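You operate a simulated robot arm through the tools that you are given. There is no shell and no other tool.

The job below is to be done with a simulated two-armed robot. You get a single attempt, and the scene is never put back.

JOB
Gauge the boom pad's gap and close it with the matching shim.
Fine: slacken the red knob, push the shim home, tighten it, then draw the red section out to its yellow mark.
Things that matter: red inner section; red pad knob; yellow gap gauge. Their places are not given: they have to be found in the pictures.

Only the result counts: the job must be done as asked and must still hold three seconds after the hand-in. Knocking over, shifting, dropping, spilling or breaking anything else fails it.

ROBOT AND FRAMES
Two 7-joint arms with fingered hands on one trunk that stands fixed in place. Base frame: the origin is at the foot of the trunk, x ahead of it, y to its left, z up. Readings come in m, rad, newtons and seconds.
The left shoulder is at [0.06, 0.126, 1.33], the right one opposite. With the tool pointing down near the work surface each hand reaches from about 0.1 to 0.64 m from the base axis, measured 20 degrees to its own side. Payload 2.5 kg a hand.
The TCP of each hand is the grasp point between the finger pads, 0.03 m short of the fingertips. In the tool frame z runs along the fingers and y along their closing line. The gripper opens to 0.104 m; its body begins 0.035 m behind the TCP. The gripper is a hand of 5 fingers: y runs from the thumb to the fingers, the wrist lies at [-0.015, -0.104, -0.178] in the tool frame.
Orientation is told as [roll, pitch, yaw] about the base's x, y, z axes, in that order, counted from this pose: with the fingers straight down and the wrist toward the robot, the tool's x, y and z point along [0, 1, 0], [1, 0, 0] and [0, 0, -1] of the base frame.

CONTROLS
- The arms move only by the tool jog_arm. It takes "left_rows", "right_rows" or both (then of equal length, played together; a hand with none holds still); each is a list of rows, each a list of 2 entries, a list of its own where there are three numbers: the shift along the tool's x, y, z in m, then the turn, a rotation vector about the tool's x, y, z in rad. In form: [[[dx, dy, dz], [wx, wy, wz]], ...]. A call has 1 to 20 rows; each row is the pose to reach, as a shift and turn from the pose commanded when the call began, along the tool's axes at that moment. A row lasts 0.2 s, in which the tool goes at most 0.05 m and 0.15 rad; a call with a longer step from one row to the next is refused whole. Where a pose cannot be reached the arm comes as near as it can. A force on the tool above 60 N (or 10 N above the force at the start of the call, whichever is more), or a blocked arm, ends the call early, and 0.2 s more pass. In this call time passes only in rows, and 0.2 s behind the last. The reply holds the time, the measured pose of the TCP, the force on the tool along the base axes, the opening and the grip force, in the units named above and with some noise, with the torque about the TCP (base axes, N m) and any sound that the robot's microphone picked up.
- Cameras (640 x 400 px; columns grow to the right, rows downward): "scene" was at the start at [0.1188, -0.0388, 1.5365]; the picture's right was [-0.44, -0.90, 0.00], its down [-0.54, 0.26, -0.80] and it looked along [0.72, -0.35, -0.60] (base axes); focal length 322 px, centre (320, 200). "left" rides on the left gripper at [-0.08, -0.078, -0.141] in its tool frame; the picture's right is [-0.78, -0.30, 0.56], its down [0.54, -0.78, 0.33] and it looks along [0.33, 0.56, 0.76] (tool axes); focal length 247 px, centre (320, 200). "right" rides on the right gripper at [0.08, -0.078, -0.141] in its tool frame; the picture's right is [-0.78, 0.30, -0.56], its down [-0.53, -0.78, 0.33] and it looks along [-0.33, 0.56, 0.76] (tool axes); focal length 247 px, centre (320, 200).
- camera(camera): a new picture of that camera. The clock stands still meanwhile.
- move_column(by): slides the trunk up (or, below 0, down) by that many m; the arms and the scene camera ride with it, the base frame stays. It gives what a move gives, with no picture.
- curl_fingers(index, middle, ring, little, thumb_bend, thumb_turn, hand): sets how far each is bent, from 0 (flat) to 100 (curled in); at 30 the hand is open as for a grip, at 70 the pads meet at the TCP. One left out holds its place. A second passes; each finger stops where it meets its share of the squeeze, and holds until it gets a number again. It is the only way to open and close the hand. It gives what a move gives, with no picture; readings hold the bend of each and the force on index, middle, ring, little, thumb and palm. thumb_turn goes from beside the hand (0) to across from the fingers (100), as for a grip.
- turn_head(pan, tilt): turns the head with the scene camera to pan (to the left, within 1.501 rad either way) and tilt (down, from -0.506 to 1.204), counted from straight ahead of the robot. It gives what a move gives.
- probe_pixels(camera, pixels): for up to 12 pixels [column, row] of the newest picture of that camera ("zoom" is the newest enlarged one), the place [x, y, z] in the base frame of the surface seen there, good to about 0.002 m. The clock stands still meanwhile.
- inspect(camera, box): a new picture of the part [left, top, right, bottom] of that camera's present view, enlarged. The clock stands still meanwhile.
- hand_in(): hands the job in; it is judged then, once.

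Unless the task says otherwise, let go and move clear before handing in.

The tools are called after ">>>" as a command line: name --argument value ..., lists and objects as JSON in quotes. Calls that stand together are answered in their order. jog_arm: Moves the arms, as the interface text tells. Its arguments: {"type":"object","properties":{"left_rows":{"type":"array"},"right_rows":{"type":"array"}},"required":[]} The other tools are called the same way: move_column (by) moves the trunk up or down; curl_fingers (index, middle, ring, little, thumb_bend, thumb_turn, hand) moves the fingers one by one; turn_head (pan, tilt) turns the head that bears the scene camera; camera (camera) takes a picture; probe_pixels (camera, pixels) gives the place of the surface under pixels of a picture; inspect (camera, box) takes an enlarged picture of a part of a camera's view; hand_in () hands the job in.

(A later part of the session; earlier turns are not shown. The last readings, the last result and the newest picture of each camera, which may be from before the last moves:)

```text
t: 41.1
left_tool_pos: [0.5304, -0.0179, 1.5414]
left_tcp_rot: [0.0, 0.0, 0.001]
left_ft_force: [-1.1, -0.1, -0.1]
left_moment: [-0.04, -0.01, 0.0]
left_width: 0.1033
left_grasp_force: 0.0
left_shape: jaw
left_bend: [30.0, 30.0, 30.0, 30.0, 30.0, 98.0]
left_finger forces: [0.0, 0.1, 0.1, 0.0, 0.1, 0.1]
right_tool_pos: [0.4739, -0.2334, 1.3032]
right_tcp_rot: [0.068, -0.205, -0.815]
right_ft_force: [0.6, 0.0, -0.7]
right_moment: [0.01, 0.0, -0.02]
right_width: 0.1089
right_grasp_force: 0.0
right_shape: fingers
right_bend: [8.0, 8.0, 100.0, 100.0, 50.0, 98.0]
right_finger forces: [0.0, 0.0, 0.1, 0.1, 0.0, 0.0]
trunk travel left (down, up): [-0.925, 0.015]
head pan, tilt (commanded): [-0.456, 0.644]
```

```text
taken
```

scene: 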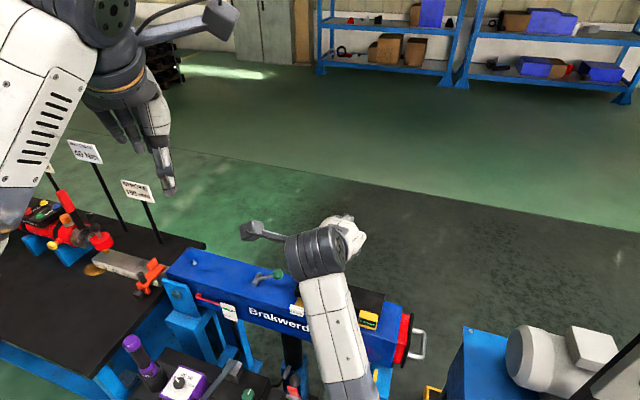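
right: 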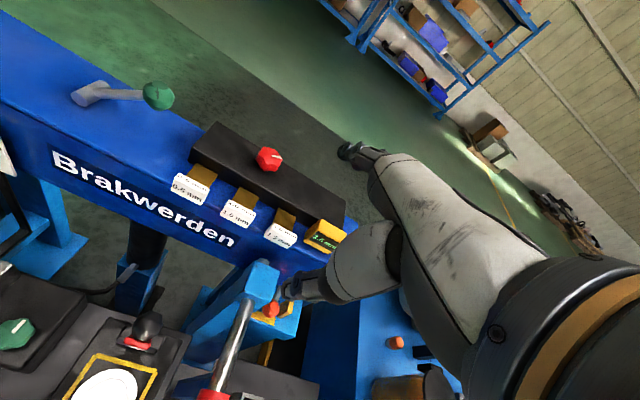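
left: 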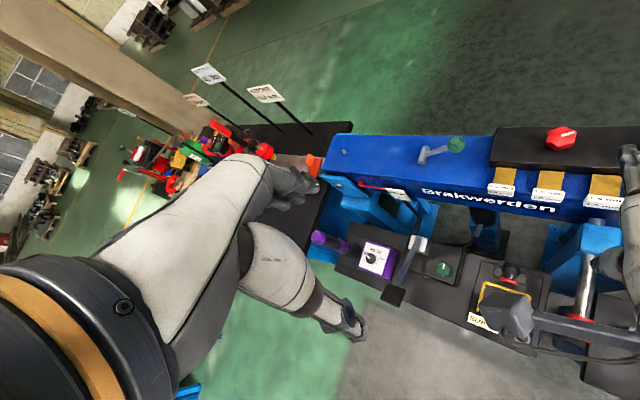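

The trunk is at its upper range and the hand at z 1.303. I'll level the hand (small turn back) before descending again in front of the tag.

>>> jog_arm --right_rows '[[[0, 0, 0], [0.07, -0.021, -0.01]], [[0, 0, 0], [0.14, -0.043, -0.02]], [[0, 0, 0], [0.206, -0.064, -0.03]]]'

>>> camera --camera "scene"

```text
t: 42.0
left_tool_pos: [0.5318, -0.0169, 1.5406]
left_tcp_rot: [0.001, -0.002, 0.001]
left_ft_force: [-0.6, 0.3, -0.7]
left_moment: [0.01, 0.0, -0.01]
left_width: 0.1036
left_grasp_force: 0.1
left_shape: jaw
left_bend: [30.0, 30.0, 30.0, 30.0, 30.0, 98.0]
left_finger forces: [0.1, 0.0, 0.0, 0.0, 0.1, 0.0]
right_tool_pos: [0.4739, -0.2306, 1.3035]
right_tcp_rot: [0.005, 0.006, -0.774]
right_ft_force: [0.3, 0.5, -0.7]
right_moment: [0.03, -0.02, 0.03]
right_width: 0.1092
right_grasp_force: 0.1
right_shape: fingers
right_bend: [8.0, 8.0, 100.0, 100.0, 50.0, 98.0]
right_finger forces: [0.1, 0.0, 0.0, 0.1, 0.1, 0.1]
trunk travel left (down, up): [-0.925, 0.015]
head pan, tilt (commanded): [-0.456, 0.644]
```

```text
taken
```

scene: 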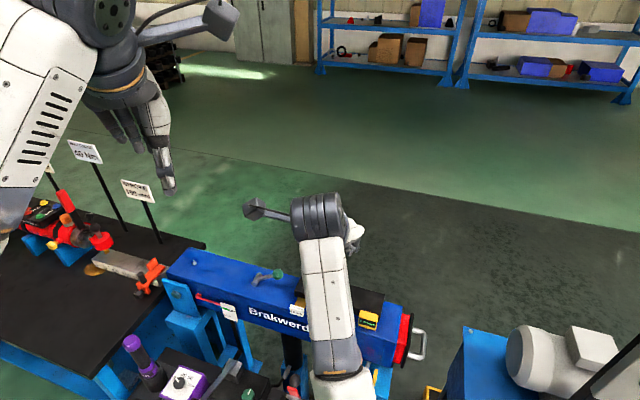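

The hand is level again at (0.474,-0.231,1.304). I'll descend part of the way first and check that the arm stays free.

>>> jog_arm --right_rows '[[[0, 0, 0.04], [0, 0, 0]], [[-0.002, -0.01, 0.08], [0, 0, 0]], [[-0.004, -0.02, 0.12], [0, 0, 0]], [[-0.006, -0.03, 0.16], [0, 0, 0]], [[-0.008, -0.045, 0.2], [0, 0, 0]], [[-0.0083, -0.048, 0.24], [0, 0, 0]]]'

>>> camera --camera "scene"

>>> camera --camera "right"

```text
t: 42.7
left_tool_pos: [0.5313, -0.0173, 1.5423]
left_tcp_rot: [-0.001, 0.0, 0.0]
left_ft_force: [-1.0, -0.8, 0.8]
left_moment: [0.01, -0.01, 0.0]
left_width: 0.1034
left_grasp_force: 0.1
left_shape: jaw
left_bend: [30.0, 30.0, 30.0, 30.0, 30.0, 98.0]
left_finger forces: [0.1, 0.0, 0.1, 0.0, 0.0, 0.0]
right_tool_pos: [0.511, -0.2716, 1.2793]
right_tcp_rot: [0.065, -0.199, -0.828]
right_ft_force: [-1.0, -0.2, -0.6]
right_moment: [-0.03, -0.01, -0.02]
right_width: 0.1093
right_grasp_force: 0.0
right_shape: fingers
right_bend: [8.0, 8.0, 100.0, 100.0, 50.0, 98.0]
right_finger forces: [0.1, 0.1, 0.1, 0.0, 0.0, 0.0]
trunk travel left (down, up): [-0.925, 0.015]
head pan, tilt (commanded): [-0.456, 0.644]
stopped in row 3 (right hand): the arm was blocked; the commanded pose is now the measured one
```

```text
taken
```

scene: 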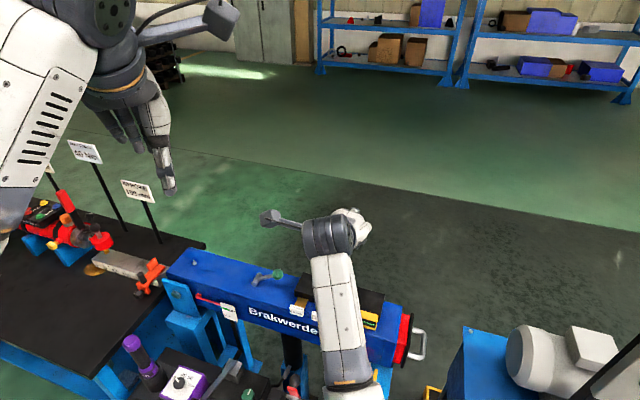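

```text
taken
```

right: 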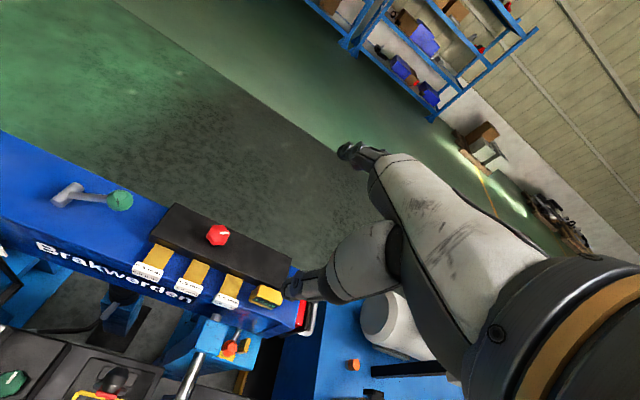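

It blocks again in the same arm shape: elbow down and folded against the trunk. Instead of this hand direction I'll push with the hand yawed about +45°, which puts the wrist away from the trunk and uses the side of the closed fingers as the pusher; first I level the hand and move outward.

>>> jog_arm --right_rows '[[[0, 0.015, -0.01], [0.067, -0.02, -0.015]], [[0, 0.03, -0.02], [0.134, -0.04, -0.03]], [[0, 0.05, -0.02], [0.2, -0.06, -0.0435]]]'

>>> jog_arm --right_rows '[[[0, 0, 0], [0, 0, -0.12]], [[0, 0, 0], [0, 0, -0.24]], [[0, 0, 0], [0, 0, -0.36]], [[0, 0, 0], [0, 0, -0.48]], [[0, 0, 0], [0, 0, -0.6]], [[0, 0, 0], [0, 0, -0.72]]]'

>>> camera --camera "scene"

```text
t: 43.5
left_tool_pos: [0.5318, -0.0172, 1.5415]
left_tcp_rot: [0.0, 0.001, 0.001]
left_ft_force: [-0.1, -0.4, -0.2]
left_moment: [-0.01, 0.01, 0.03]
left_width: 0.1033
left_grasp_force: 0.1
left_shape: jaw
left_bend: [30.0, 30.0, 30.0, 30.0, 30.0, 98.0]
left_finger forces: [0.0, 0.0, 0.0, 0.1, 0.0, 0.1]
right_tool_pos: [0.5399, -0.3021, 1.3069]
right_tcp_rot: [0.001, 0.009, -0.773]
right_ft_force: [0.1, -0.2, -0.2]
right_moment: [0.0, 0.01, 0.02]
right_width: 0.1093
right_grasp_force: 0.1
right_shape: fingers
right_bend: [8.0, 8.0, 100.0, 100.0, 50.0, 98.0]
right_finger forces: [0.0, 0.1, 0.1, 0.0, 0.0, 0.1]
trunk travel left (down, up): [-0.925, 0.015]
head pan, tilt (commanded): [-0.456, 0.644]
```

```text
t: 44.9
left_tool_pos: [0.5312, -0.017, 1.5413]
left_tcp_rot: [0.0, -0.001, 0.001]
left_ft_force: [-0.1, 0.0, -0.2]
left_moment: [0.01, 0.0, -0.01]
left_width: 0.1035
left_grasp_force: 0.0
left_shape: jaw
left_bend: [30.0, 30.0, 30.0, 30.0, 30.0, 98.0]
left_finger forces: [0.0, 0.1, 0.1, 0.0, 0.1, 0.0]
right_tool_pos: [0.541, -0.3018, 1.308]
right_tcp_rot: [0.004, 0.004, -0.052]
right_ft_force: [-0.1, -0.3, -0.8]
right_moment: [-0.02, 0.04, -0.01]
right_width: 0.1091
right_grasp_force: 0.1
right_shape: fingers
right_bend: [8.0, 8.0, 100.0, 100.0, 50.0, 98.0]
right_finger forces: [0.1, 0.0, 0.1, 0.0, 0.0, 0.0]
trunk travel left (down, up): [-0.925, 0.015]
head pan, tilt (commanded): [-0.456, 0.644]
```

```text
taken
```

scene: 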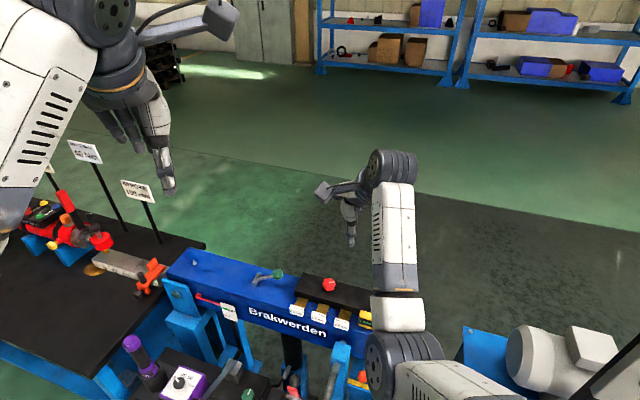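

The elbow has swung out to the right as the hand turned. I'll continue to yaw +0.79 and pinch index, middle and thumb together as the pusher.

>>> jog_arm --right_rows '[[[0, 0, 0], [0, 0, -0.12]], [[0, 0, 0], [0, 0, -0.24]], [[0, 0, 0], [0, 0, -0.36]], [[0, 0, 0], [0, 0, -0.48]], [[0, 0, 0], [0, 0, -0.6]], [[0, 0, 0], [0, 0, -0.72]], [[0, 0, 0], [0, 0, -0.845]]]'

>>> curl_fingers --hand "right" --index 68 --middle 68 --ring 100 --little 100 --thumb_bend 68

>>> camera --camera "scene"

>>> camera --camera "right"

```text
t: 46.5
left_tool_pos: [0.5307, -0.0173, 1.54]
left_tcp_rot: [0.0, 0.001, -0.001]
left_ft_force: [-0.1, -0.1, -0.3]
left_moment: [0.01, 0.01, -0.02]
left_width: 0.1037
left_grasp_force: 0.0
left_shape: jaw
left_bend: [30.0, 30.0, 30.0, 30.0, 30.0, 98.0]
left_finger forces: [0.1, 0.0, 0.0, 0.1, 0.1, 0.1]
right_tool_pos: [0.541, -0.3023, 1.3086]
right_tcp_rot: [0.004, -0.004, 0.794]
right_ft_force: [0.0, 0.2, -0.7]
right_moment: [-0.04, -0.01, -0.03]
right_width: 0.109
right_grasp_force: 0.0
right_shape: fingers
right_bend: [8.0, 8.0, 100.0, 100.0, 50.0, 98.0]
right_finger forces: [0.0, 0.0, 0.0, 0.0, 0.1, 0.1]
trunk travel left (down, up): [-0.925, 0.015]
head pan, tilt (commanded): [-0.456, 0.644]
```

```text
t: 47.5
left_tool_pos: [0.5314, -0.0166, 1.5417]
left_tcp_rot: [-0.002, 0.0, -0.001]
left_ft_force: [-0.4, -0.5, -0.3]
left_moment: [0.0, 0.0, -0.01]
left_width: 0.1038
left_grasp_force: 0.0
left_shape: jaw
left_bend: [30.0, 30.0, 30.0, 30.0, 30.0, 98.0]
left_finger forces: [0.1, 0.1, 0.1, 0.1, 0.0, 0.0]
right_tool_pos: [0.5403, -0.3011, 1.3078]
right_tcp_rot: [0.004, -0.002, 0.792]
right_ft_force: [-0.7, 0.1, -0.3]
right_moment: [0.02, 0.03, 0.02]
right_width: 0.0063
right_grasp_force: 0.0
right_shape: fingers
right_bend: [68.0, 68.0, 100.0, 100.0, 68.0, 100.0]
right_finger forces: [0.1, 0.0, 0.0, 0.1, 0.0, 0.0]
trunk travel left (down, up): [-0.925, 0.015]
head pan, tilt (commanded): [-0.456, 0.644]
```

```text
taken
```

scene: 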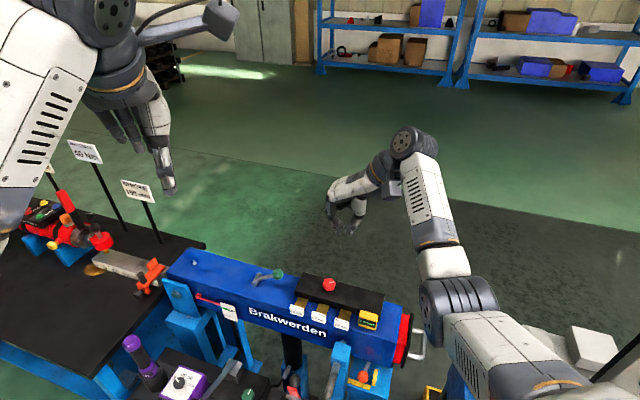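

```text
taken
```

right: 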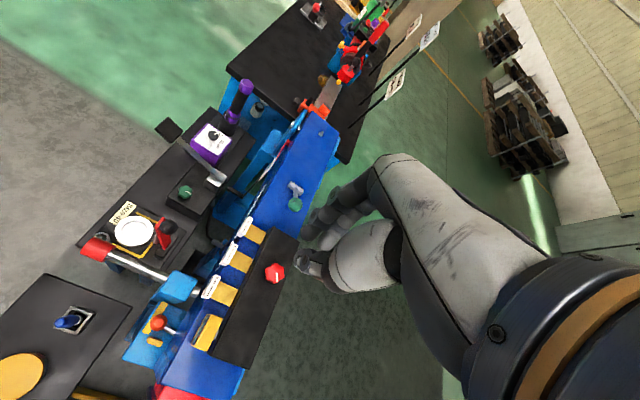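

The hand is pinched and at yaw 0.79 with the elbow well out to the right. I'll check the elbow against the white machine and the blue table before lowering the trunk.

>>> probe_pixels --camera "scene" --pixels '[[545, 350], [590, 345], [475, 350], [455, 300], [480, 330], [520, 370], [440, 200], [610, 380], [545, 395], [435, 310]]'

>>> inspect --camera "right" --box '[260, 140, 420, 320]'

>>> probe_pixels --camera "right" --pixels '[[308, 232], [303, 225], [318, 240], [300, 262], [305, 255], [330, 215], [213, 283], [217, 292], [222, 272]]'

```text
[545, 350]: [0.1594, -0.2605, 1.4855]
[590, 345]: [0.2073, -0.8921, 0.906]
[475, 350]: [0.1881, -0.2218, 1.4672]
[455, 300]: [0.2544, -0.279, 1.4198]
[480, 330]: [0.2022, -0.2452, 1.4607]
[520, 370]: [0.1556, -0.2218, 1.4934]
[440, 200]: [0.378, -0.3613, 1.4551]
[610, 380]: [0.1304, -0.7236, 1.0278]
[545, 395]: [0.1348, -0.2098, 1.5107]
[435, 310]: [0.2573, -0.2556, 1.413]
```

```text
2.22 times, centred on (340, 230) of right
```

zoom: 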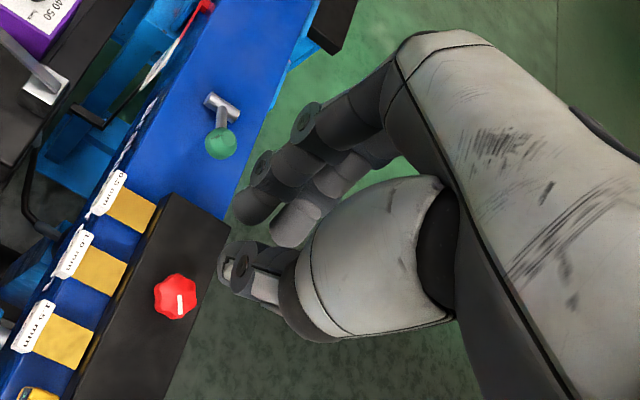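

```text
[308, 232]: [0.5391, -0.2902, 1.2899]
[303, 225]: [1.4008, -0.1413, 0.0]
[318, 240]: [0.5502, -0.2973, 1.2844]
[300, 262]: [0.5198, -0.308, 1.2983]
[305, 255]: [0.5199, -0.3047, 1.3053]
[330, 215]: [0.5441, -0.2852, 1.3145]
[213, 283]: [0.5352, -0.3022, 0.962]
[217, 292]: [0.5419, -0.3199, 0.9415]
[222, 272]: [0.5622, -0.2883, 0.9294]
```

The elbow is at z≈1.42 (1.22 after lowering) and nothing tall is near it. I'll lower the trunk 0.2 m, then move in front of the 1.5 mm tag at z≈1.05.

>>> move_column --by -0.2

>>> jog_arm --right_rows '[[[0.015, -0.003, 0.01], [0, 0, 0]], [[0.03, -0.006, 0.025], [0, 0, 0]], [[0.0475, -0.0118, 0.045], [0, 0, 0]]]'

>>> camera --camera "right"

>>> camera --camera "scene"

```text
t: 49.7
left_tool_pos: [0.5312, -0.0171, 1.3412]
left_tcp_rot: [0.0, 0.0, -0.001]
left_ft_force: [-0.1, 0.2, 0.0]
left_moment: [0.05, 0.01, 0.0]
left_width: 0.1035
left_grasp_force: 0.1
left_shape: jaw
left_bend: [30.0, 30.0, 30.0, 30.0, 30.0, 98.0]
left_finger forces: [0.0, 0.0, 0.0, 0.1, 0.0, 0.0]
right_tool_pos: [0.5406, -0.3009, 1.1095]
right_tcp_rot: [0.006, 0.0, 0.792]
right_ft_force: [0.8, 0.4, 0.6]
right_moment: [0.03, -0.02, 0.02]
right_width: 0.0063
right_grasp_force: 0.0
right_shape: fingers
right_bend: [68.0, 68.0, 100.0, 100.0, 68.0, 100.0]
right_finger forces: [0.0, 0.1, 0.1, 0.0, 0.0, 0.0]
trunk travel left (down, up): [-0.725, 0.215]
head pan, tilt (commanded): [-0.456, 0.644]
```

```text
t: 50.5
left_tool_pos: [0.5307, -0.017, 1.3418]
left_tcp_rot: [0.002, 0.0, -0.001]
left_ft_force: [-0.5, -0.1, -0.3]
left_moment: [-0.01, 0.04, 0.0]
left_width: 0.1033
left_grasp_force: 0.1
left_shape: jaw
left_bend: [30.0, 30.0, 30.0, 30.0, 30.0, 98.0]
left_finger forces: [0.0, 0.1, 0.0, 0.0, 0.0, 0.1]
right_tool_pos: [0.499, -0.2763, 1.0638]
right_tcp_rot: [0.006, -0.002, 0.793]
right_ft_force: [-0.3, -0.7, -0.5]
right_moment: [-0.01, -0.01, 0.01]
right_width: 0.0062
right_grasp_force: 0.0
right_shape: fingers
right_bend: [68.0, 68.0, 100.0, 100.0, 68.0, 100.0]
right_finger forces: [0.0, 0.0, 0.0, 0.0, 0.0, 0.0]
trunk travel left (down, up): [-0.725, 0.215]
head pan, tilt (commanded): [-0.456, 0.644]
```

```text
taken
```

right: 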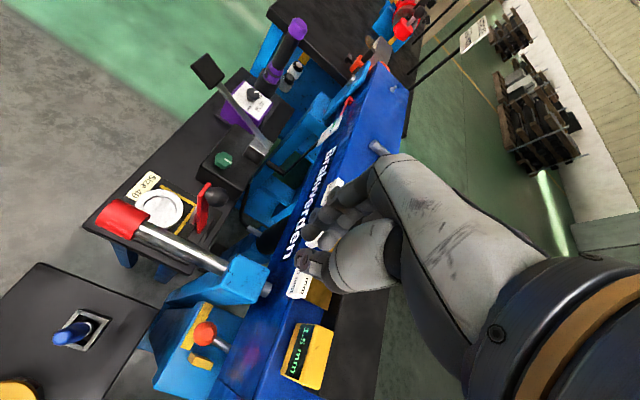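

```text
taken
```

scene: 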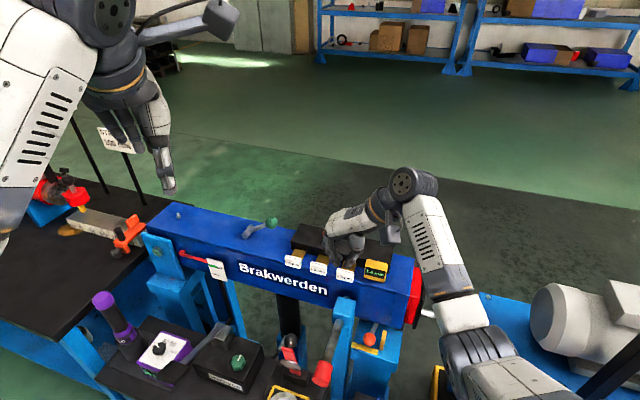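

The arm moves freely in this shape. I'll go down to z≈1.0 (tips just above tag height) and check alignment with the 1.5 mm tag.

>>> jog_arm --right_rows '[[[0, 0, 0.03], [0, 0, 0]], [[0, 0, 0.06], [0, 0, 0]]]'

>>> inspect --camera "right" --box '[240, 180, 420, 340]'

>>> inspect --camera "scene" --box '[280, 200, 420, 310]'

>>> inspect --camera "left" --box '[480, 100, 640, 220]'

```text
t: 51.1
left_tool_pos: [0.5307, -0.0172, 1.342]
left_tcp_rot: [-0.002, 0.001, 0.0]
left_ft_force: [0.5, -0.2, -0.4]
left_moment: [0.01, -0.01, 0.01]
left_width: 0.1036
left_grasp_force: 0.1
left_shape: jaw
left_bend: [30.0, 30.0, 30.0, 30.0, 30.0, 98.0]
left_finger forces: [0.1, 0.1, 0.0, 0.1, 0.0, 0.0]
right_tool_pos: [0.4985, -0.2746, 1.0031]
right_tcp_rot: [0.006, -0.002, 0.79]
right_ft_force: [-0.6, 0.0, 0.7]
right_moment: [0.0, -0.06, 0.03]
right_width: 0.0061
right_grasp_force: 0.0
right_shape: fingers
right_bend: [68.0, 68.0, 100.0, 100.0, 68.0, 100.0]
right_finger forces: [0.0, 0.1, 0.0, 0.1, 0.0, 0.0]
trunk travel left (down, up): [-0.725, 0.215]
head pan, tilt (commanded): [-0.456, 0.644]
```

```text
2.50 times, centred on (330, 260) of right
```

zoom: 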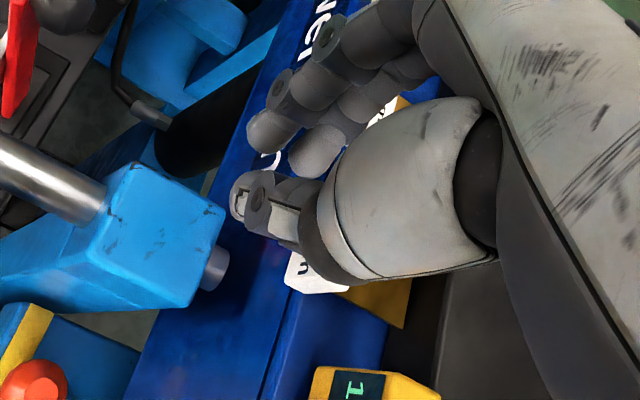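

```text
3.64 times, centred on (350, 255) of scene
```

zoom: 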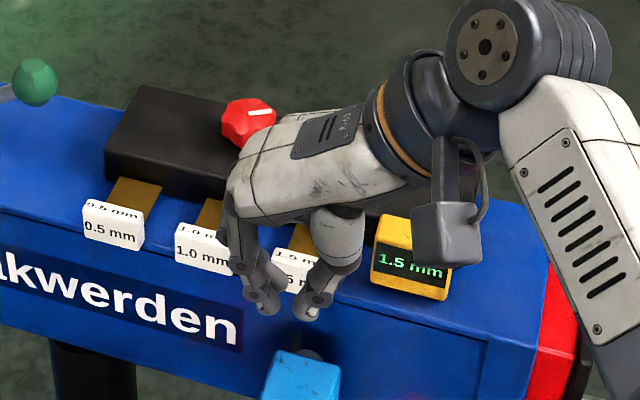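

```text
3.33 times, centred on (560, 160) of left
```

zoom: 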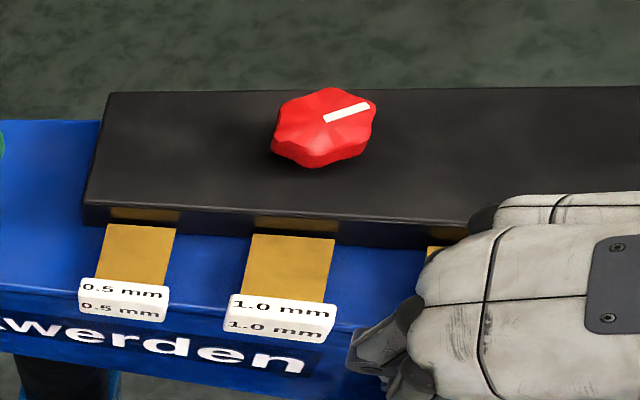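

The fingers hang just in front of the 1.5 mm tag, with index and middle on the tag's left half and thumb to its right. I'll probe knuckle and tip heights to be sure they clear the 1.0 mm tag and pad.

>>> inspect --camera "right" --box '[260, 170, 360, 280]'

>>> probe_pixels --camera "zoom" --pixels '[[320, 60], [250, 140], [215, 205], [230, 230], [310, 235], [340, 180], [190, 300], [240, 330], [350, 260], [400, 120]]'

>>> inspect --camera "scene" --box '[310, 230, 390, 300]'

>>> probe_pixels --camera "zoom" --pixels '[[330, 340], [290, 300], [270, 250], [420, 350], [400, 300], [380, 250], [240, 260], [370, 320]]'

```text
3.64 times, centred on (310, 225) of right
```

zoom: 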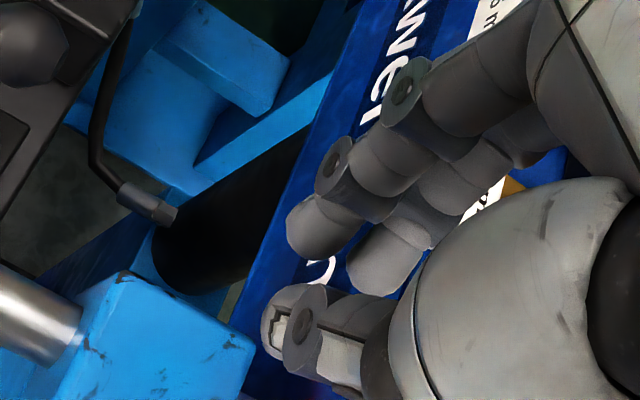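

```text
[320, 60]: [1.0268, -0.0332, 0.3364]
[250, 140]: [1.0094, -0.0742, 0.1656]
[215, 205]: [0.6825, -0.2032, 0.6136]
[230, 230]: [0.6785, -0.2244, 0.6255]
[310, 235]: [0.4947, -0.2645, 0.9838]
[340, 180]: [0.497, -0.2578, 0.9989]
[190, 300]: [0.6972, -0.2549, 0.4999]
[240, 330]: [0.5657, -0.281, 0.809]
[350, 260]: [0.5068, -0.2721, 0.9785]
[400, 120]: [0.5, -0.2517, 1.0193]
```

```text
5.71 times, centred on (350, 265) of scene
```

zoom: 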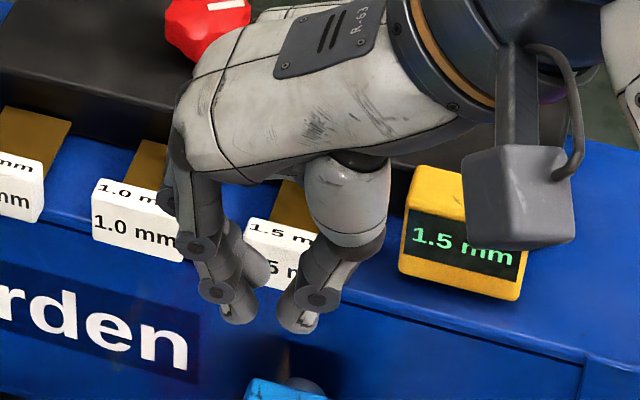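

```text
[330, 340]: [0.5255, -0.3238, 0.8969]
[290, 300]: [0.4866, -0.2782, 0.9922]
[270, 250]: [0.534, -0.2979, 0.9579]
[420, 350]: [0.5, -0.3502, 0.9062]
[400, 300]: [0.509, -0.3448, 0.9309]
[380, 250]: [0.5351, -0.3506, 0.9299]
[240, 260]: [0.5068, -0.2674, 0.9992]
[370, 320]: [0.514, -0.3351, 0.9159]
```

Middle finger's leading side is about 0.02 m short of the tag and its tip at z≈0.975 now; knuckles clear everything. I'll lower another 0.03 m and start pushing along tool -x (= +p) in small steps.

>>> jog_arm --right_rows '[[[0, 0, 0.015], [0, 0, 0]], [[0, 0, 0.029], [0, 0, 0]]]'

>>> jog_arm --right_rows '[[[-0.01, 0, 0], [0, 0, 0]], [[-0.017, 0, 0], [0, 0, 0]], [[-0.024, 0, 0], [0, 0, 0]], [[-0.03, 0, 0], [0, 0, 0]], [[-0.036, 0, 0], [0, 0, 0]]]'

>>> inspect --camera "scene" --box '[280, 200, 420, 310]'

>>> inspect --camera "right" --box '[240, 180, 420, 340]'

>>> inspect --camera "left" --box '[480, 100, 640, 220]'

```text
t: 51.7
left_tool_pos: [0.5309, -0.0168, 1.3408]
left_tcp_rot: [-0.001, 0.0, 0.0]
left_ft_force: [0.8, 0.2, 0.3]
left_moment: [-0.02, 0.02, 0.01]
left_width: 0.1036
left_grasp_force: 0.0
left_shape: jaw
left_bend: [30.0, 30.0, 30.0, 30.0, 30.0, 98.0]
left_finger forces: [0.0, 0.0, 0.0, 0.0, 0.1, 0.1]
right_tool_pos: [0.4999, -0.2753, 0.9738]
right_tcp_rot: [0.005, -0.002, 0.791]
right_ft_force: [0.6, -1.1, -0.1]
right_moment: [0.04, 0.01, 0.01]
right_width: 0.0062
right_grasp_force: 0.0
right_shape: fingers
right_bend: [68.0, 68.0, 100.0, 100.0, 68.0, 100.0]
right_finger forces: [0.1, 0.0, 0.0, 0.0, 0.1, 0.0]
trunk travel left (down, up): [-0.725, 0.215]
head pan, tilt (commanded): [-0.456, 0.644]
```

```text
t: 52.9
left_tool_pos: [0.5307, -0.0163, 1.3419]
left_tcp_rot: [0.0, 0.0, 0.0]
left_ft_force: [-0.3, 0.3, -0.3]
left_moment: [-0.01, 0.0, 0.0]
left_width: 0.1038
left_grasp_force: 0.0
left_shape: jaw
left_bend: [30.0, 30.0, 30.0, 30.0, 30.0, 98.0]
left_finger forces: [0.1, 0.0, 0.0, 0.0, 0.1, 0.0]
right_tool_pos: [0.5247, -0.3011, 0.9744]
right_tcp_rot: [0.005, -0.002, 0.792]
right_ft_force: [-6.0, 6.7, -1.3]
right_moment: [0.1, 0.14, 0.2]
right_width: 0.0062
right_grasp_force: 4.6
right_shape: fingers
right_bend: [68.0, 68.0, 100.0, 100.0, 68.0, 100.0]
right_finger forces: [0.0, 8.5, 0.0, 0.0, 0.0, 0.1]
trunk travel left (down, up): [-0.725, 0.215]
head pan, tilt (commanded): [-0.456, 0.644]
```

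```text
3.64 times, centred on (350, 255) of scene
```

zoom: 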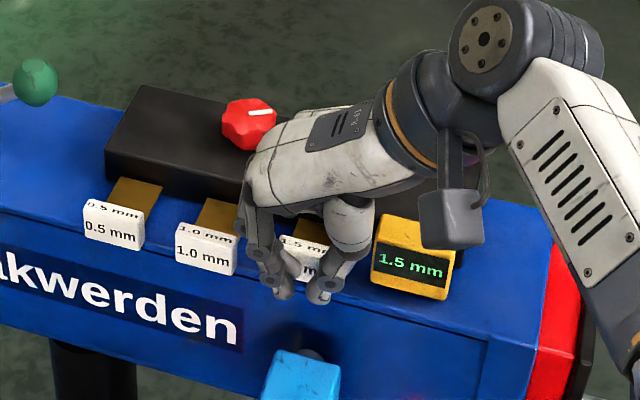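

```text
2.50 times, centred on (330, 260) of right
```

zoom: 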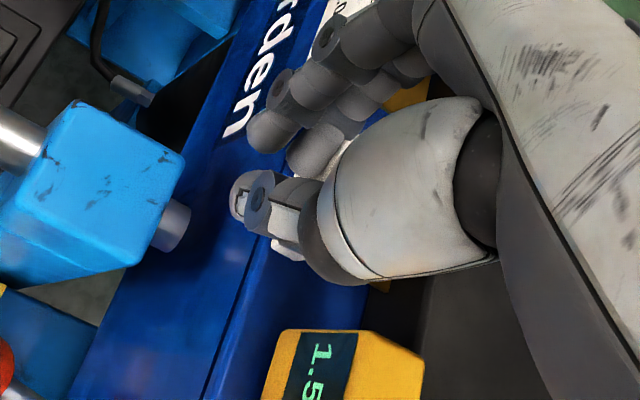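

```text
3.33 times, centred on (560, 160) of left
```

zoom: 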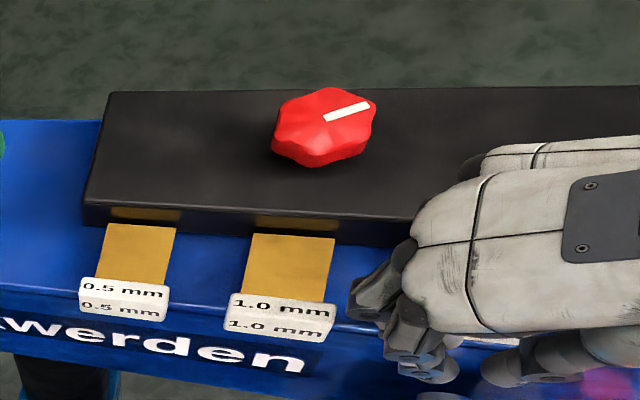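

The finger is in contact with about 9 N and the tag seems to have moved a little. I'll push on in small steps and watch the force.

>>> jog_arm --right_rows '[[[-0.004, 0, 0], [0, 0, 0]], [[-0.008, 0, 0], [0, 0, 0]], [[-0.012, 0, 0], [0, 0, 0]]]'

>>> inspect --camera "scene" --box '[280, 200, 420, 310]'

>>> inspect --camera "right" --box '[240, 180, 420, 340]'

```text
t: 53.7
left_tool_pos: [0.5316, -0.015, 1.3414]
left_tcp_rot: [-0.001, 0.001, 0.001]
left_ft_force: [-0.3, -0.4, 0.1]
left_moment: [0.01, -0.02, -0.02]
left_width: 0.1037
left_grasp_force: 0.0
left_shape: jaw
left_bend: [30.0, 30.0, 30.0, 30.0, 30.0, 98.0]
left_finger forces: [0.0, 0.0, 0.0, 0.0, 0.1, 0.0]
right_tool_pos: [0.5326, -0.3102, 0.9756]
right_tcp_rot: [0.005, -0.002, 0.792]
right_ft_force: [-4.0, 3.2, -2.5]
right_moment: [0.07, 0.14, 0.09]
right_width: 0.0063
right_grasp_force: 2.9
right_shape: fingers
right_bend: [68.0, 68.0, 100.0, 100.0, 68.0, 100.0]
right_finger forces: [0.0, 5.2, 0.0, 0.0, 0.1, 0.0]
trunk travel left (down, up): [-0.725, 0.215]
head pan, tilt (commanded): [-0.456, 0.644]
```

```text
3.64 times, centred on (350, 255) of scene
```

zoom: 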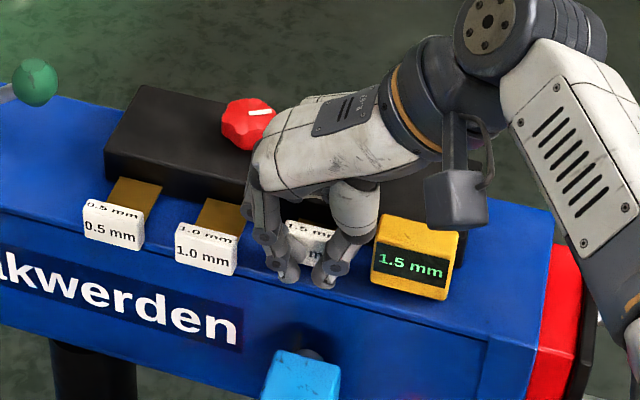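

```text
2.50 times, centred on (330, 260) of right
```

zoom: 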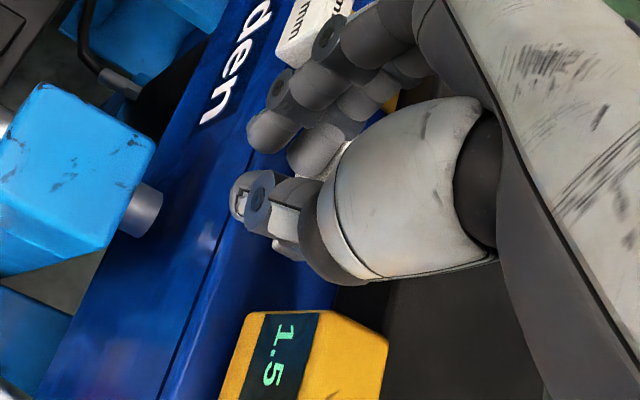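

The tag is sliding in (now at (310,245) in the zoom, was ~(297,278)) with about 5 N. I'll keep pushing until it comes up against the pad.

>>> jog_arm --right_rows '[[[-0.004, 0, 0], [0, 0, 0]], [[-0.008, 0, 0], [0, 0, 0]], [[-0.012, 0, 0], [0, 0, 0]]]'

>>> inspect --camera "scene" --box '[280, 200, 420, 310]'

>>> inspect --camera "right" --box '[240, 180, 420, 340]'

```text
t: 54.5
left_tool_pos: [0.5313, -0.017, 1.341]
left_tcp_rot: [0.001, -0.001, -0.001]
left_ft_force: [-0.6, -0.2, -0.1]
left_moment: [0.0, -0.02, 0.01]
left_width: 0.1035
left_grasp_force: 0.0
left_shape: jaw
left_bend: [30.0, 30.0, 30.0, 30.0, 30.0, 98.0]
left_finger forces: [0.0, 0.0, 0.0, 0.0, 0.0, 0.0]
right_tool_pos: [0.5423, -0.3192, 0.9747]
right_tcp_rot: [0.004, -0.004, 0.79]
right_ft_force: [-3.2, 5.7, -2.2]
right_moment: [0.09, 0.11, 0.15]
right_width: 0.0061
right_grasp_force: 2.1
right_shape: fingers
right_bend: [68.0, 68.0, 100.0, 100.0, 68.0, 100.0]
right_finger forces: [0.0, 5.2, 0.0, 0.0, 0.1, 0.0]
trunk travel left (down, up): [-0.725, 0.215]
head pan, tilt (commanded): [-0.456, 0.644]
```

```text
3.64 times, centred on (350, 255) of scene
```

zoom: 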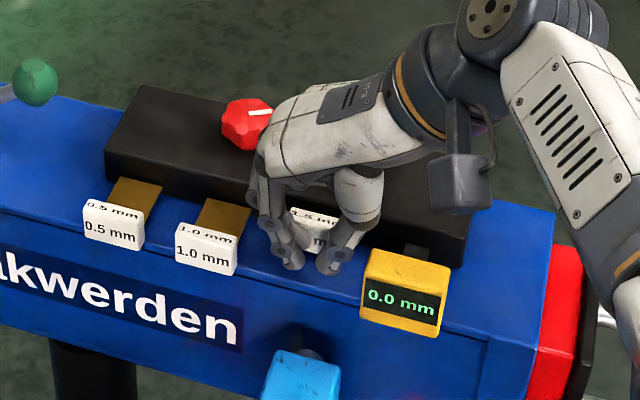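

```text
2.50 times, centred on (330, 260) of right
```

zoom: 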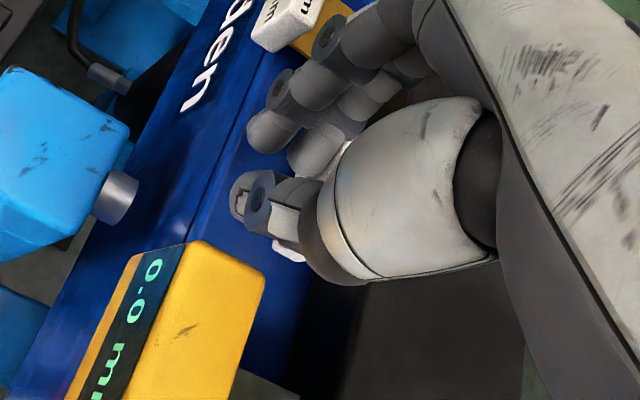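

The gauge has slid back and now reads "0.0 mm", so the shim is closing the gap. I'll push the last few millimetres until the tag stops against the pad.

>>> jog_arm --right_rows '[[[-0.003, 0, 0], [0, 0, 0]], [[-0.006, 0, 0], [0, 0, 0]]]'

>>> inspect --camera "scene" --box '[280, 200, 420, 310]'

>>> inspect --camera "right" --box '[240, 180, 420, 340]'

```text
t: 55.1
left_tool_pos: [0.5315, -0.0165, 1.3415]
left_tcp_rot: [-0.002, 0.002, -0.001]
left_ft_force: [0.3, 0.3, -0.2]
left_moment: [0.0, 0.02, 0.0]
left_width: 0.1037
left_grasp_force: 0.0
left_shape: jaw
left_bend: [30.0, 30.0, 30.0, 30.0, 30.0, 98.0]
left_finger forces: [0.0, 0.1, 0.0, 0.1, 0.0, 0.0]
right_tool_pos: [0.5448, -0.3217, 0.9758]
right_tcp_rot: [0.003, -0.001, 0.79]
right_ft_force: [-3.1, 4.7, 0.0]
right_moment: [0.07, 0.07, 0.15]
right_width: 0.0063
right_grasp_force: 2.5
right_shape: fingers
right_bend: [68.0, 67.0, 100.0, 100.0, 68.0, 100.0]
right_finger forces: [0.0, 4.9, 0.0, 0.0, 0.1, 0.0]
trunk travel left (down, up): [-0.725, 0.215]
head pan, tilt (commanded): [-0.456, 0.644]
```

```text
3.64 times, centred on (350, 255) of scene
```

zoom: 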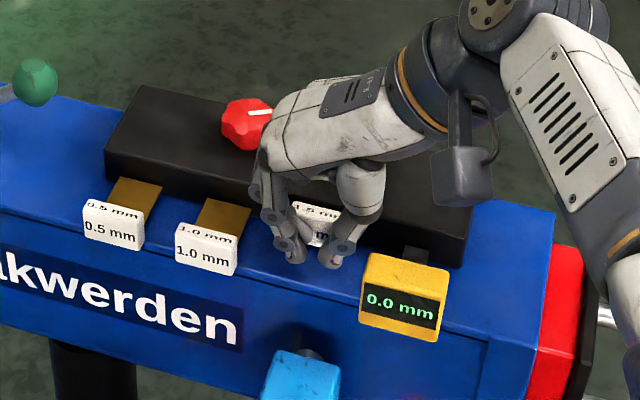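

```text
2.50 times, centred on (330, 260) of right
```

zoom: 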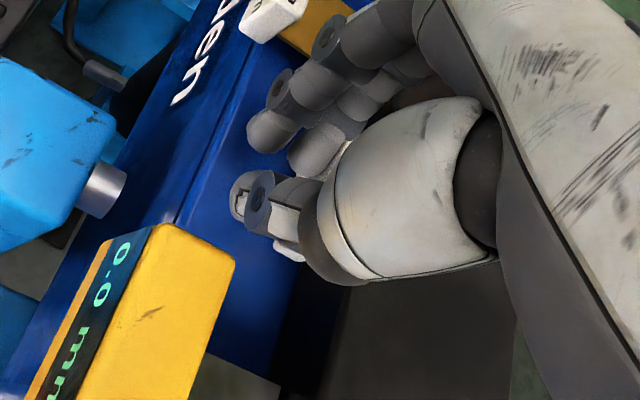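

Still only friction-level force (~5 N), tag still creeping in. A few more millimetres.

>>> jog_arm --right_rows '[[[-0.003, 0, 0], [0, 0, 0]], [[-0.006, 0, 0], [0, 0, 0]]]'

>>> inspect --camera "scene" --box '[320, 220, 400, 300]'

>>> inspect --camera "right" --box '[240, 180, 420, 340]'

```text
t: 55.7
left_tool_pos: [0.5294, -0.0164, 1.3423]
left_tcp_rot: [-0.003, -0.002, 0.001]
left_ft_force: [0.3, 0.4, 0.5]
left_moment: [0.0, -0.04, -0.01]
left_width: 0.1036
left_grasp_force: 0.1
left_shape: jaw
left_bend: [30.0, 30.0, 30.0, 30.0, 30.0, 98.0]
left_finger forces: [0.0, 0.1, 0.1, 0.1, 0.1, 0.1]
right_tool_pos: [0.5464, -0.325, 0.9749]
right_tcp_rot: [0.01, -0.002, 0.795]
right_ft_force: [-10.7, 11.6, 1.6]
right_moment: [0.22, 0.15, 0.28]
right_width: 0.0063
right_grasp_force: 7.9
right_shape: fingers
right_bend: [68.0, 67.0, 100.0, 100.0, 68.0, 100.0]
right_finger forces: [0.0, 15.9, 0.0, 0.0, 0.0, 0.0]
trunk travel left (down, up): [-0.725, 0.215]
head pan, tilt (commanded): [-0.456, 0.644]
```

```text
5.00 times, centred on (360, 260) of scene
```

zoom: 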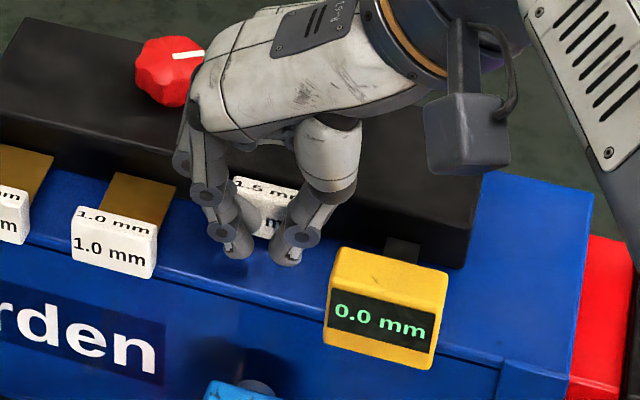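

```text
2.50 times, centred on (330, 260) of right
```

zoom: 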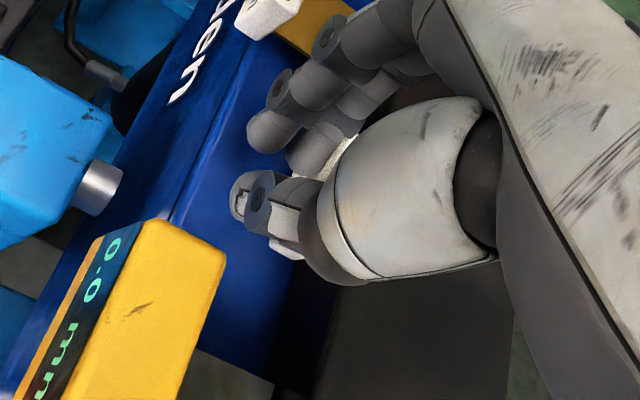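

The force jumped to 16 N with the tag flush against the pad, so the shim is home. I'll back the hand off, lift, and check that the tag stays.

>>> jog_arm --right_rows '[[[0.015, 0, 0], [0, 0, 0]], [[0.035, 0, 0], [0, 0, 0]], [[0.05, 0, -0.03], [0, 0, 0]], [[0.05, 0, -0.07], [0, 0, 0]], [[0.05, 0, -0.11], [0, 0, 0]]]'

>>> camera --camera "right"

>>> inspect --camera "scene" --box '[280, 200, 440, 320]'

>>> inspect --camera "left" --box '[480, 100, 640, 220]'

```text
t: 56.9
left_tool_pos: [0.5309, -0.0168, 1.3421]
left_tcp_rot: [0.0, -0.001, 0.001]
left_ft_force: [-0.1, 0.0, -0.2]
left_moment: [-0.02, 0.02, -0.01]
left_width: 0.1035
left_grasp_force: 0.1
left_shape: jaw
left_bend: [30.0, 30.0, 30.0, 30.0, 30.0, 98.0]
left_finger forces: [0.0, 0.0, 0.0, 0.0, 0.0, 0.0]
right_tool_pos: [0.515, -0.2923, 1.0826]
right_tcp_rot: [0.006, -0.003, 0.79]
right_ft_force: [0.6, -0.4, 0.0]
right_moment: [-0.03, -0.02, 0.0]
right_width: 0.0063
right_grasp_force: 0.1
right_shape: fingers
right_bend: [68.0, 68.0, 100.0, 100.0, 68.0, 100.0]
right_finger forces: [0.1, 0.0, 0.0, 0.0, 0.1, 0.0]
trunk travel left (down, up): [-0.725, 0.215]
head pan, tilt (commanded): [-0.456, 0.644]
```

```text
taken
```

right: 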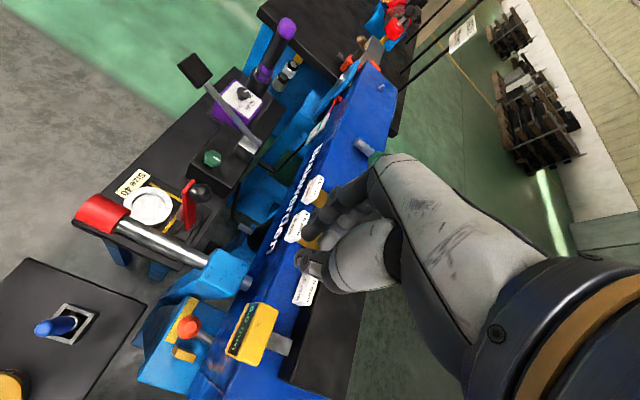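

```text
3.33 times, centred on (360, 260) of scene
```

zoom: 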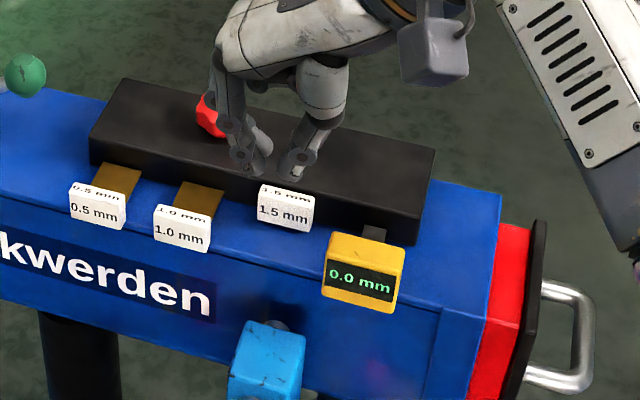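

```text
3.33 times, centred on (560, 160) of left
```

zoom: 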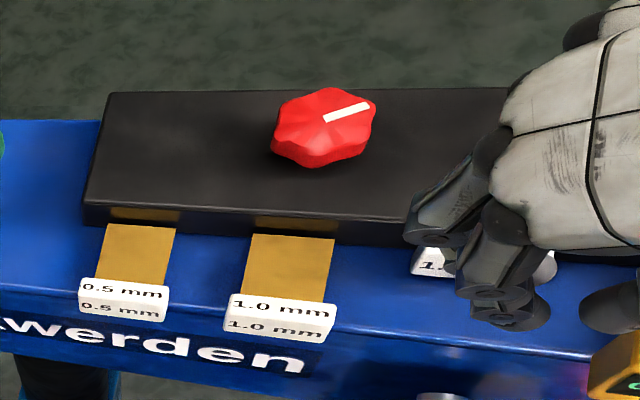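

The 1.5 mm tag is flush with the pad, and the gauge has returned to its start place reading 0.0 mm. Now I'll lift the hand, open it and return over the knob with the trunk lowered to tighten it.

>>> jog_arm --right_rows '[[[0, 0, -0.04], [0, 0, 0]], [[0, 0, -0.08], [0, 0, 0]], [[-0.015, 0.01, -0.12], [0, 0, 0.1]], [[-0.03, 0.02, -0.15], [0, 0, 0.2]], [[-0.05, 0.03, -0.17], [0, 0, 0.32]], [[-0.07, 0.045, -0.177], [0, 0, 0.44]], [[-0.09, 0.0578, -0.177], [0, 0, 0.56]], [[-0.0906, 0.0578, -0.177], [0, 0, 0.66]]]'

>>> curl_fingers --hand "right" --index 30 --middle 30 --thumb_bend 30

>>> move_column --by -0.16

>>> camera --camera "right"

>>> camera --camera "scene"

```text
t: 58.7
left_tool_pos: [0.5315, -0.017, 1.3416]
left_tcp_rot: [0.001, 0.001, 0.0]
left_ft_force: [-0.1, 0.0, -1.7]
left_moment: [0.03, 0.01, 0.02]
left_width: 0.1035
left_grasp_force: 0.1
left_shape: jaw
left_bend: [30.0, 30.0, 30.0, 30.0, 30.0, 98.0]
left_finger forces: [0.0, 0.1, 0.0, 0.0, 0.0, 0.0]
right_tool_pos: [0.6208, -0.3179, 1.2609]
right_tcp_rot: [0.005, 0.002, 0.129]
right_ft_force: [0.6, -0.5, 0.5]
right_moment: [-0.03, 0.01, -0.01]
right_width: 0.0063
right_grasp_force: 0.1
right_shape: fingers
right_bend: [68.0, 68.0, 100.0, 100.0, 68.0, 100.0]
right_finger forces: [0.1, 0.0, 0.0, 0.0, 0.0, 0.0]
trunk travel left (down, up): [-0.725, 0.215]
head pan, tilt (commanded): [-0.456, 0.644]
```

```text
t: 59.7
left_tool_pos: [0.5322, -0.0157, 1.3405]
left_tcp_rot: [0.0, -0.001, -0.001]
left_ft_force: [1.1, 0.2, -0.4]
left_moment: [0.03, -0.01, 0.0]
left_width: 0.1035
left_grasp_force: 0.1
left_shape: jaw
left_bend: [30.0, 30.0, 30.0, 30.0, 30.0, 98.0]
left_finger forces: [0.1, 0.0, 0.0, 0.0, 0.0, 0.1]
right_tool_pos: [0.62, -0.3163, 1.2597]
right_tcp_rot: [0.005, 0.003, 0.13]
right_ft_force: [-1.1, -0.3, -0.5]
right_moment: [-0.01, 0.01, 0.0]
right_width: 0.1027
right_grasp_force: 0.0
right_shape: fingers
right_bend: [30.0, 30.0, 100.0, 100.0, 30.0, 96.0]
right_finger forces: [0.1, 0.1, 0.0, 0.1, 0.1, 0.0]
trunk travel left (down, up): [-0.725, 0.215]
head pan, tilt (commanded): [-0.456, 0.644]
```

```text
t: 61.5
left_tool_pos: [0.5314, -0.0169, 1.1819]
left_tcp_rot: [0.001, 0.002, 0.001]
left_ft_force: [0.9, -0.3, 0.3]
left_moment: [0.0, -0.01, 0.01]
left_width: 0.1035
left_grasp_force: 0.0
left_shape: jaw
left_bend: [30.0, 30.0, 30.0, 30.0, 30.0, 98.0]
left_finger forces: [0.0, 0.1, 0.1, 0.0, 0.0, 0.0]
right_tool_pos: [0.6202, -0.3161, 1.1001]
right_tcp_rot: [0.006, 0.002, 0.132]
right_ft_force: [-0.1, -0.5, 0.7]
right_moment: [0.02, 0.0, -0.03]
right_width: 0.103
right_grasp_force: 0.0
right_shape: fingers
right_bend: [30.0, 30.0, 100.0, 100.0, 30.0, 96.0]
right_finger forces: [0.0, 0.1, 0.0, 0.0, 0.1, 0.0]
trunk travel left (down, up): [-0.565, 0.375]
head pan, tilt (commanded): [-0.456, 0.644]
```

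```text
taken
```

right: 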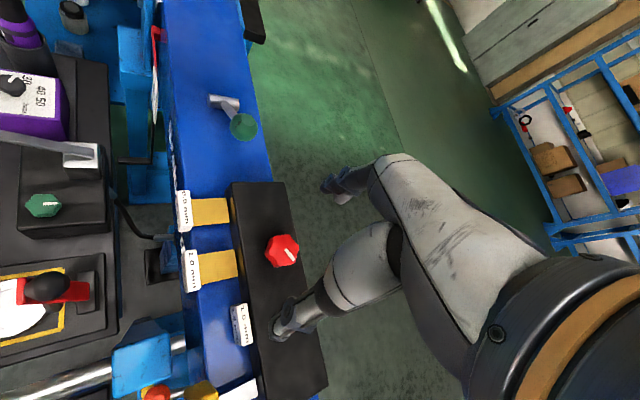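

```text
taken
```

scene: 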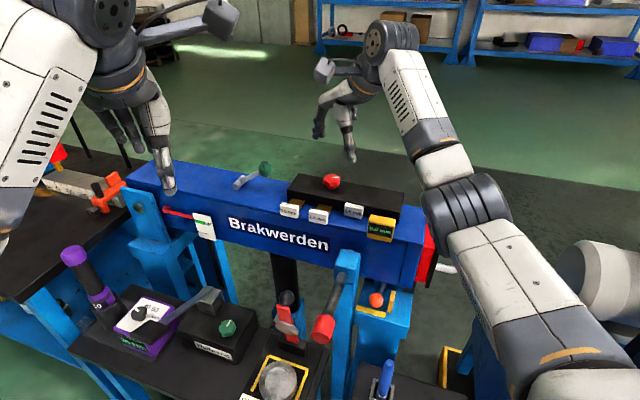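

The knob is at (283,250) in the right picture with its mark still where I left it. I'll centre over it at yaw 0.13 and descend, as before.

>>> probe_pixels --camera "right" --pixels '[[282, 248], [270, 250], [297, 250], [283, 238], [283, 262], [250, 260], [240, 320]]'

>>> jog_arm --right_rows '[[[-0.006, 0.012, 0.02], [0, 0, 0]], [[-0.0109, 0.0226, 0.05], [0, 0, 0]], [[-0.0109, 0.0226, 0.08], [0, 0, 0]], [[-0.0109, 0.0226, 0.1], [0, 0, 0]]]'

>>> inspect --camera "right" --box '[220, 160, 420, 320]'

>>> inspect --camera "scene" --box '[260, 120, 460, 280]'

```text
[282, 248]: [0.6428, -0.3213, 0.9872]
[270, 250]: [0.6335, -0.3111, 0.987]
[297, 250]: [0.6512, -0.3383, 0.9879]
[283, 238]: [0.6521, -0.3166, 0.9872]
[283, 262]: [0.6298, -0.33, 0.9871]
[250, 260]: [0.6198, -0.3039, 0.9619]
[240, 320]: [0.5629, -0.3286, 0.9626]
```

```text
t: 62.5
left_tool_pos: [0.5307, -0.0181, 1.1812]
left_tcp_rot: [-0.001, 0.0, -0.001]
left_ft_force: [0.3, -0.6, -0.2]
left_moment: [0.04, 0.03, 0.0]
left_width: 0.1036
left_grasp_force: 0.0
left_shape: jaw
left_bend: [30.0, 30.0, 30.0, 30.0, 30.0, 98.0]
left_finger forces: [0.0, 0.1, 0.0, 0.0, 0.0, 0.0]
right_tool_pos: [0.6431, -0.3236, 1.0006]
right_tcp_rot: [0.005, -0.002, 0.131]
right_ft_force: [0.7, 0.0, -0.8]
right_moment: [0.0, 0.02, 0.0]
right_width: 0.1028
right_grasp_force: 0.0
right_shape: fingers
right_bend: [30.0, 30.0, 100.0, 100.0, 30.0, 96.0]
right_finger forces: [0.0, 0.1, 0.0, 0.1, 0.0, 0.1]
trunk travel left (down, up): [-0.565, 0.375]
head pan, tilt (commanded): [-0.456, 0.644]
```

```text
2.50 times, centred on (320, 240) of right
```

zoom: 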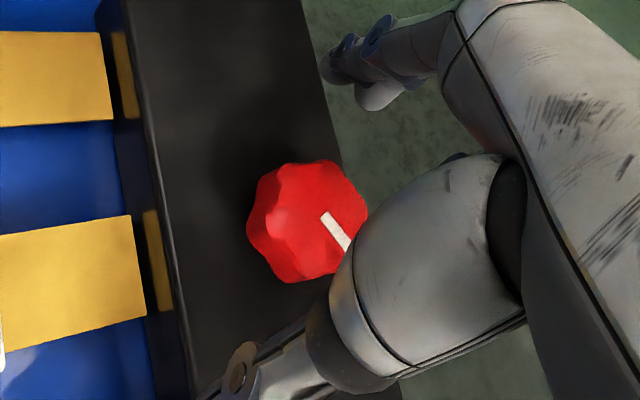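

```text
2.50 times, centred on (360, 200) of scene
```

zoom: 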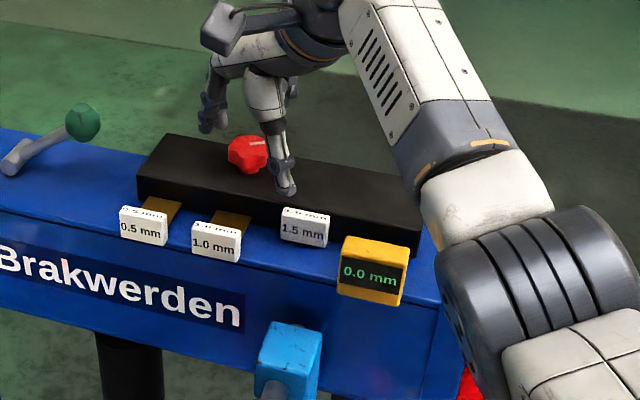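

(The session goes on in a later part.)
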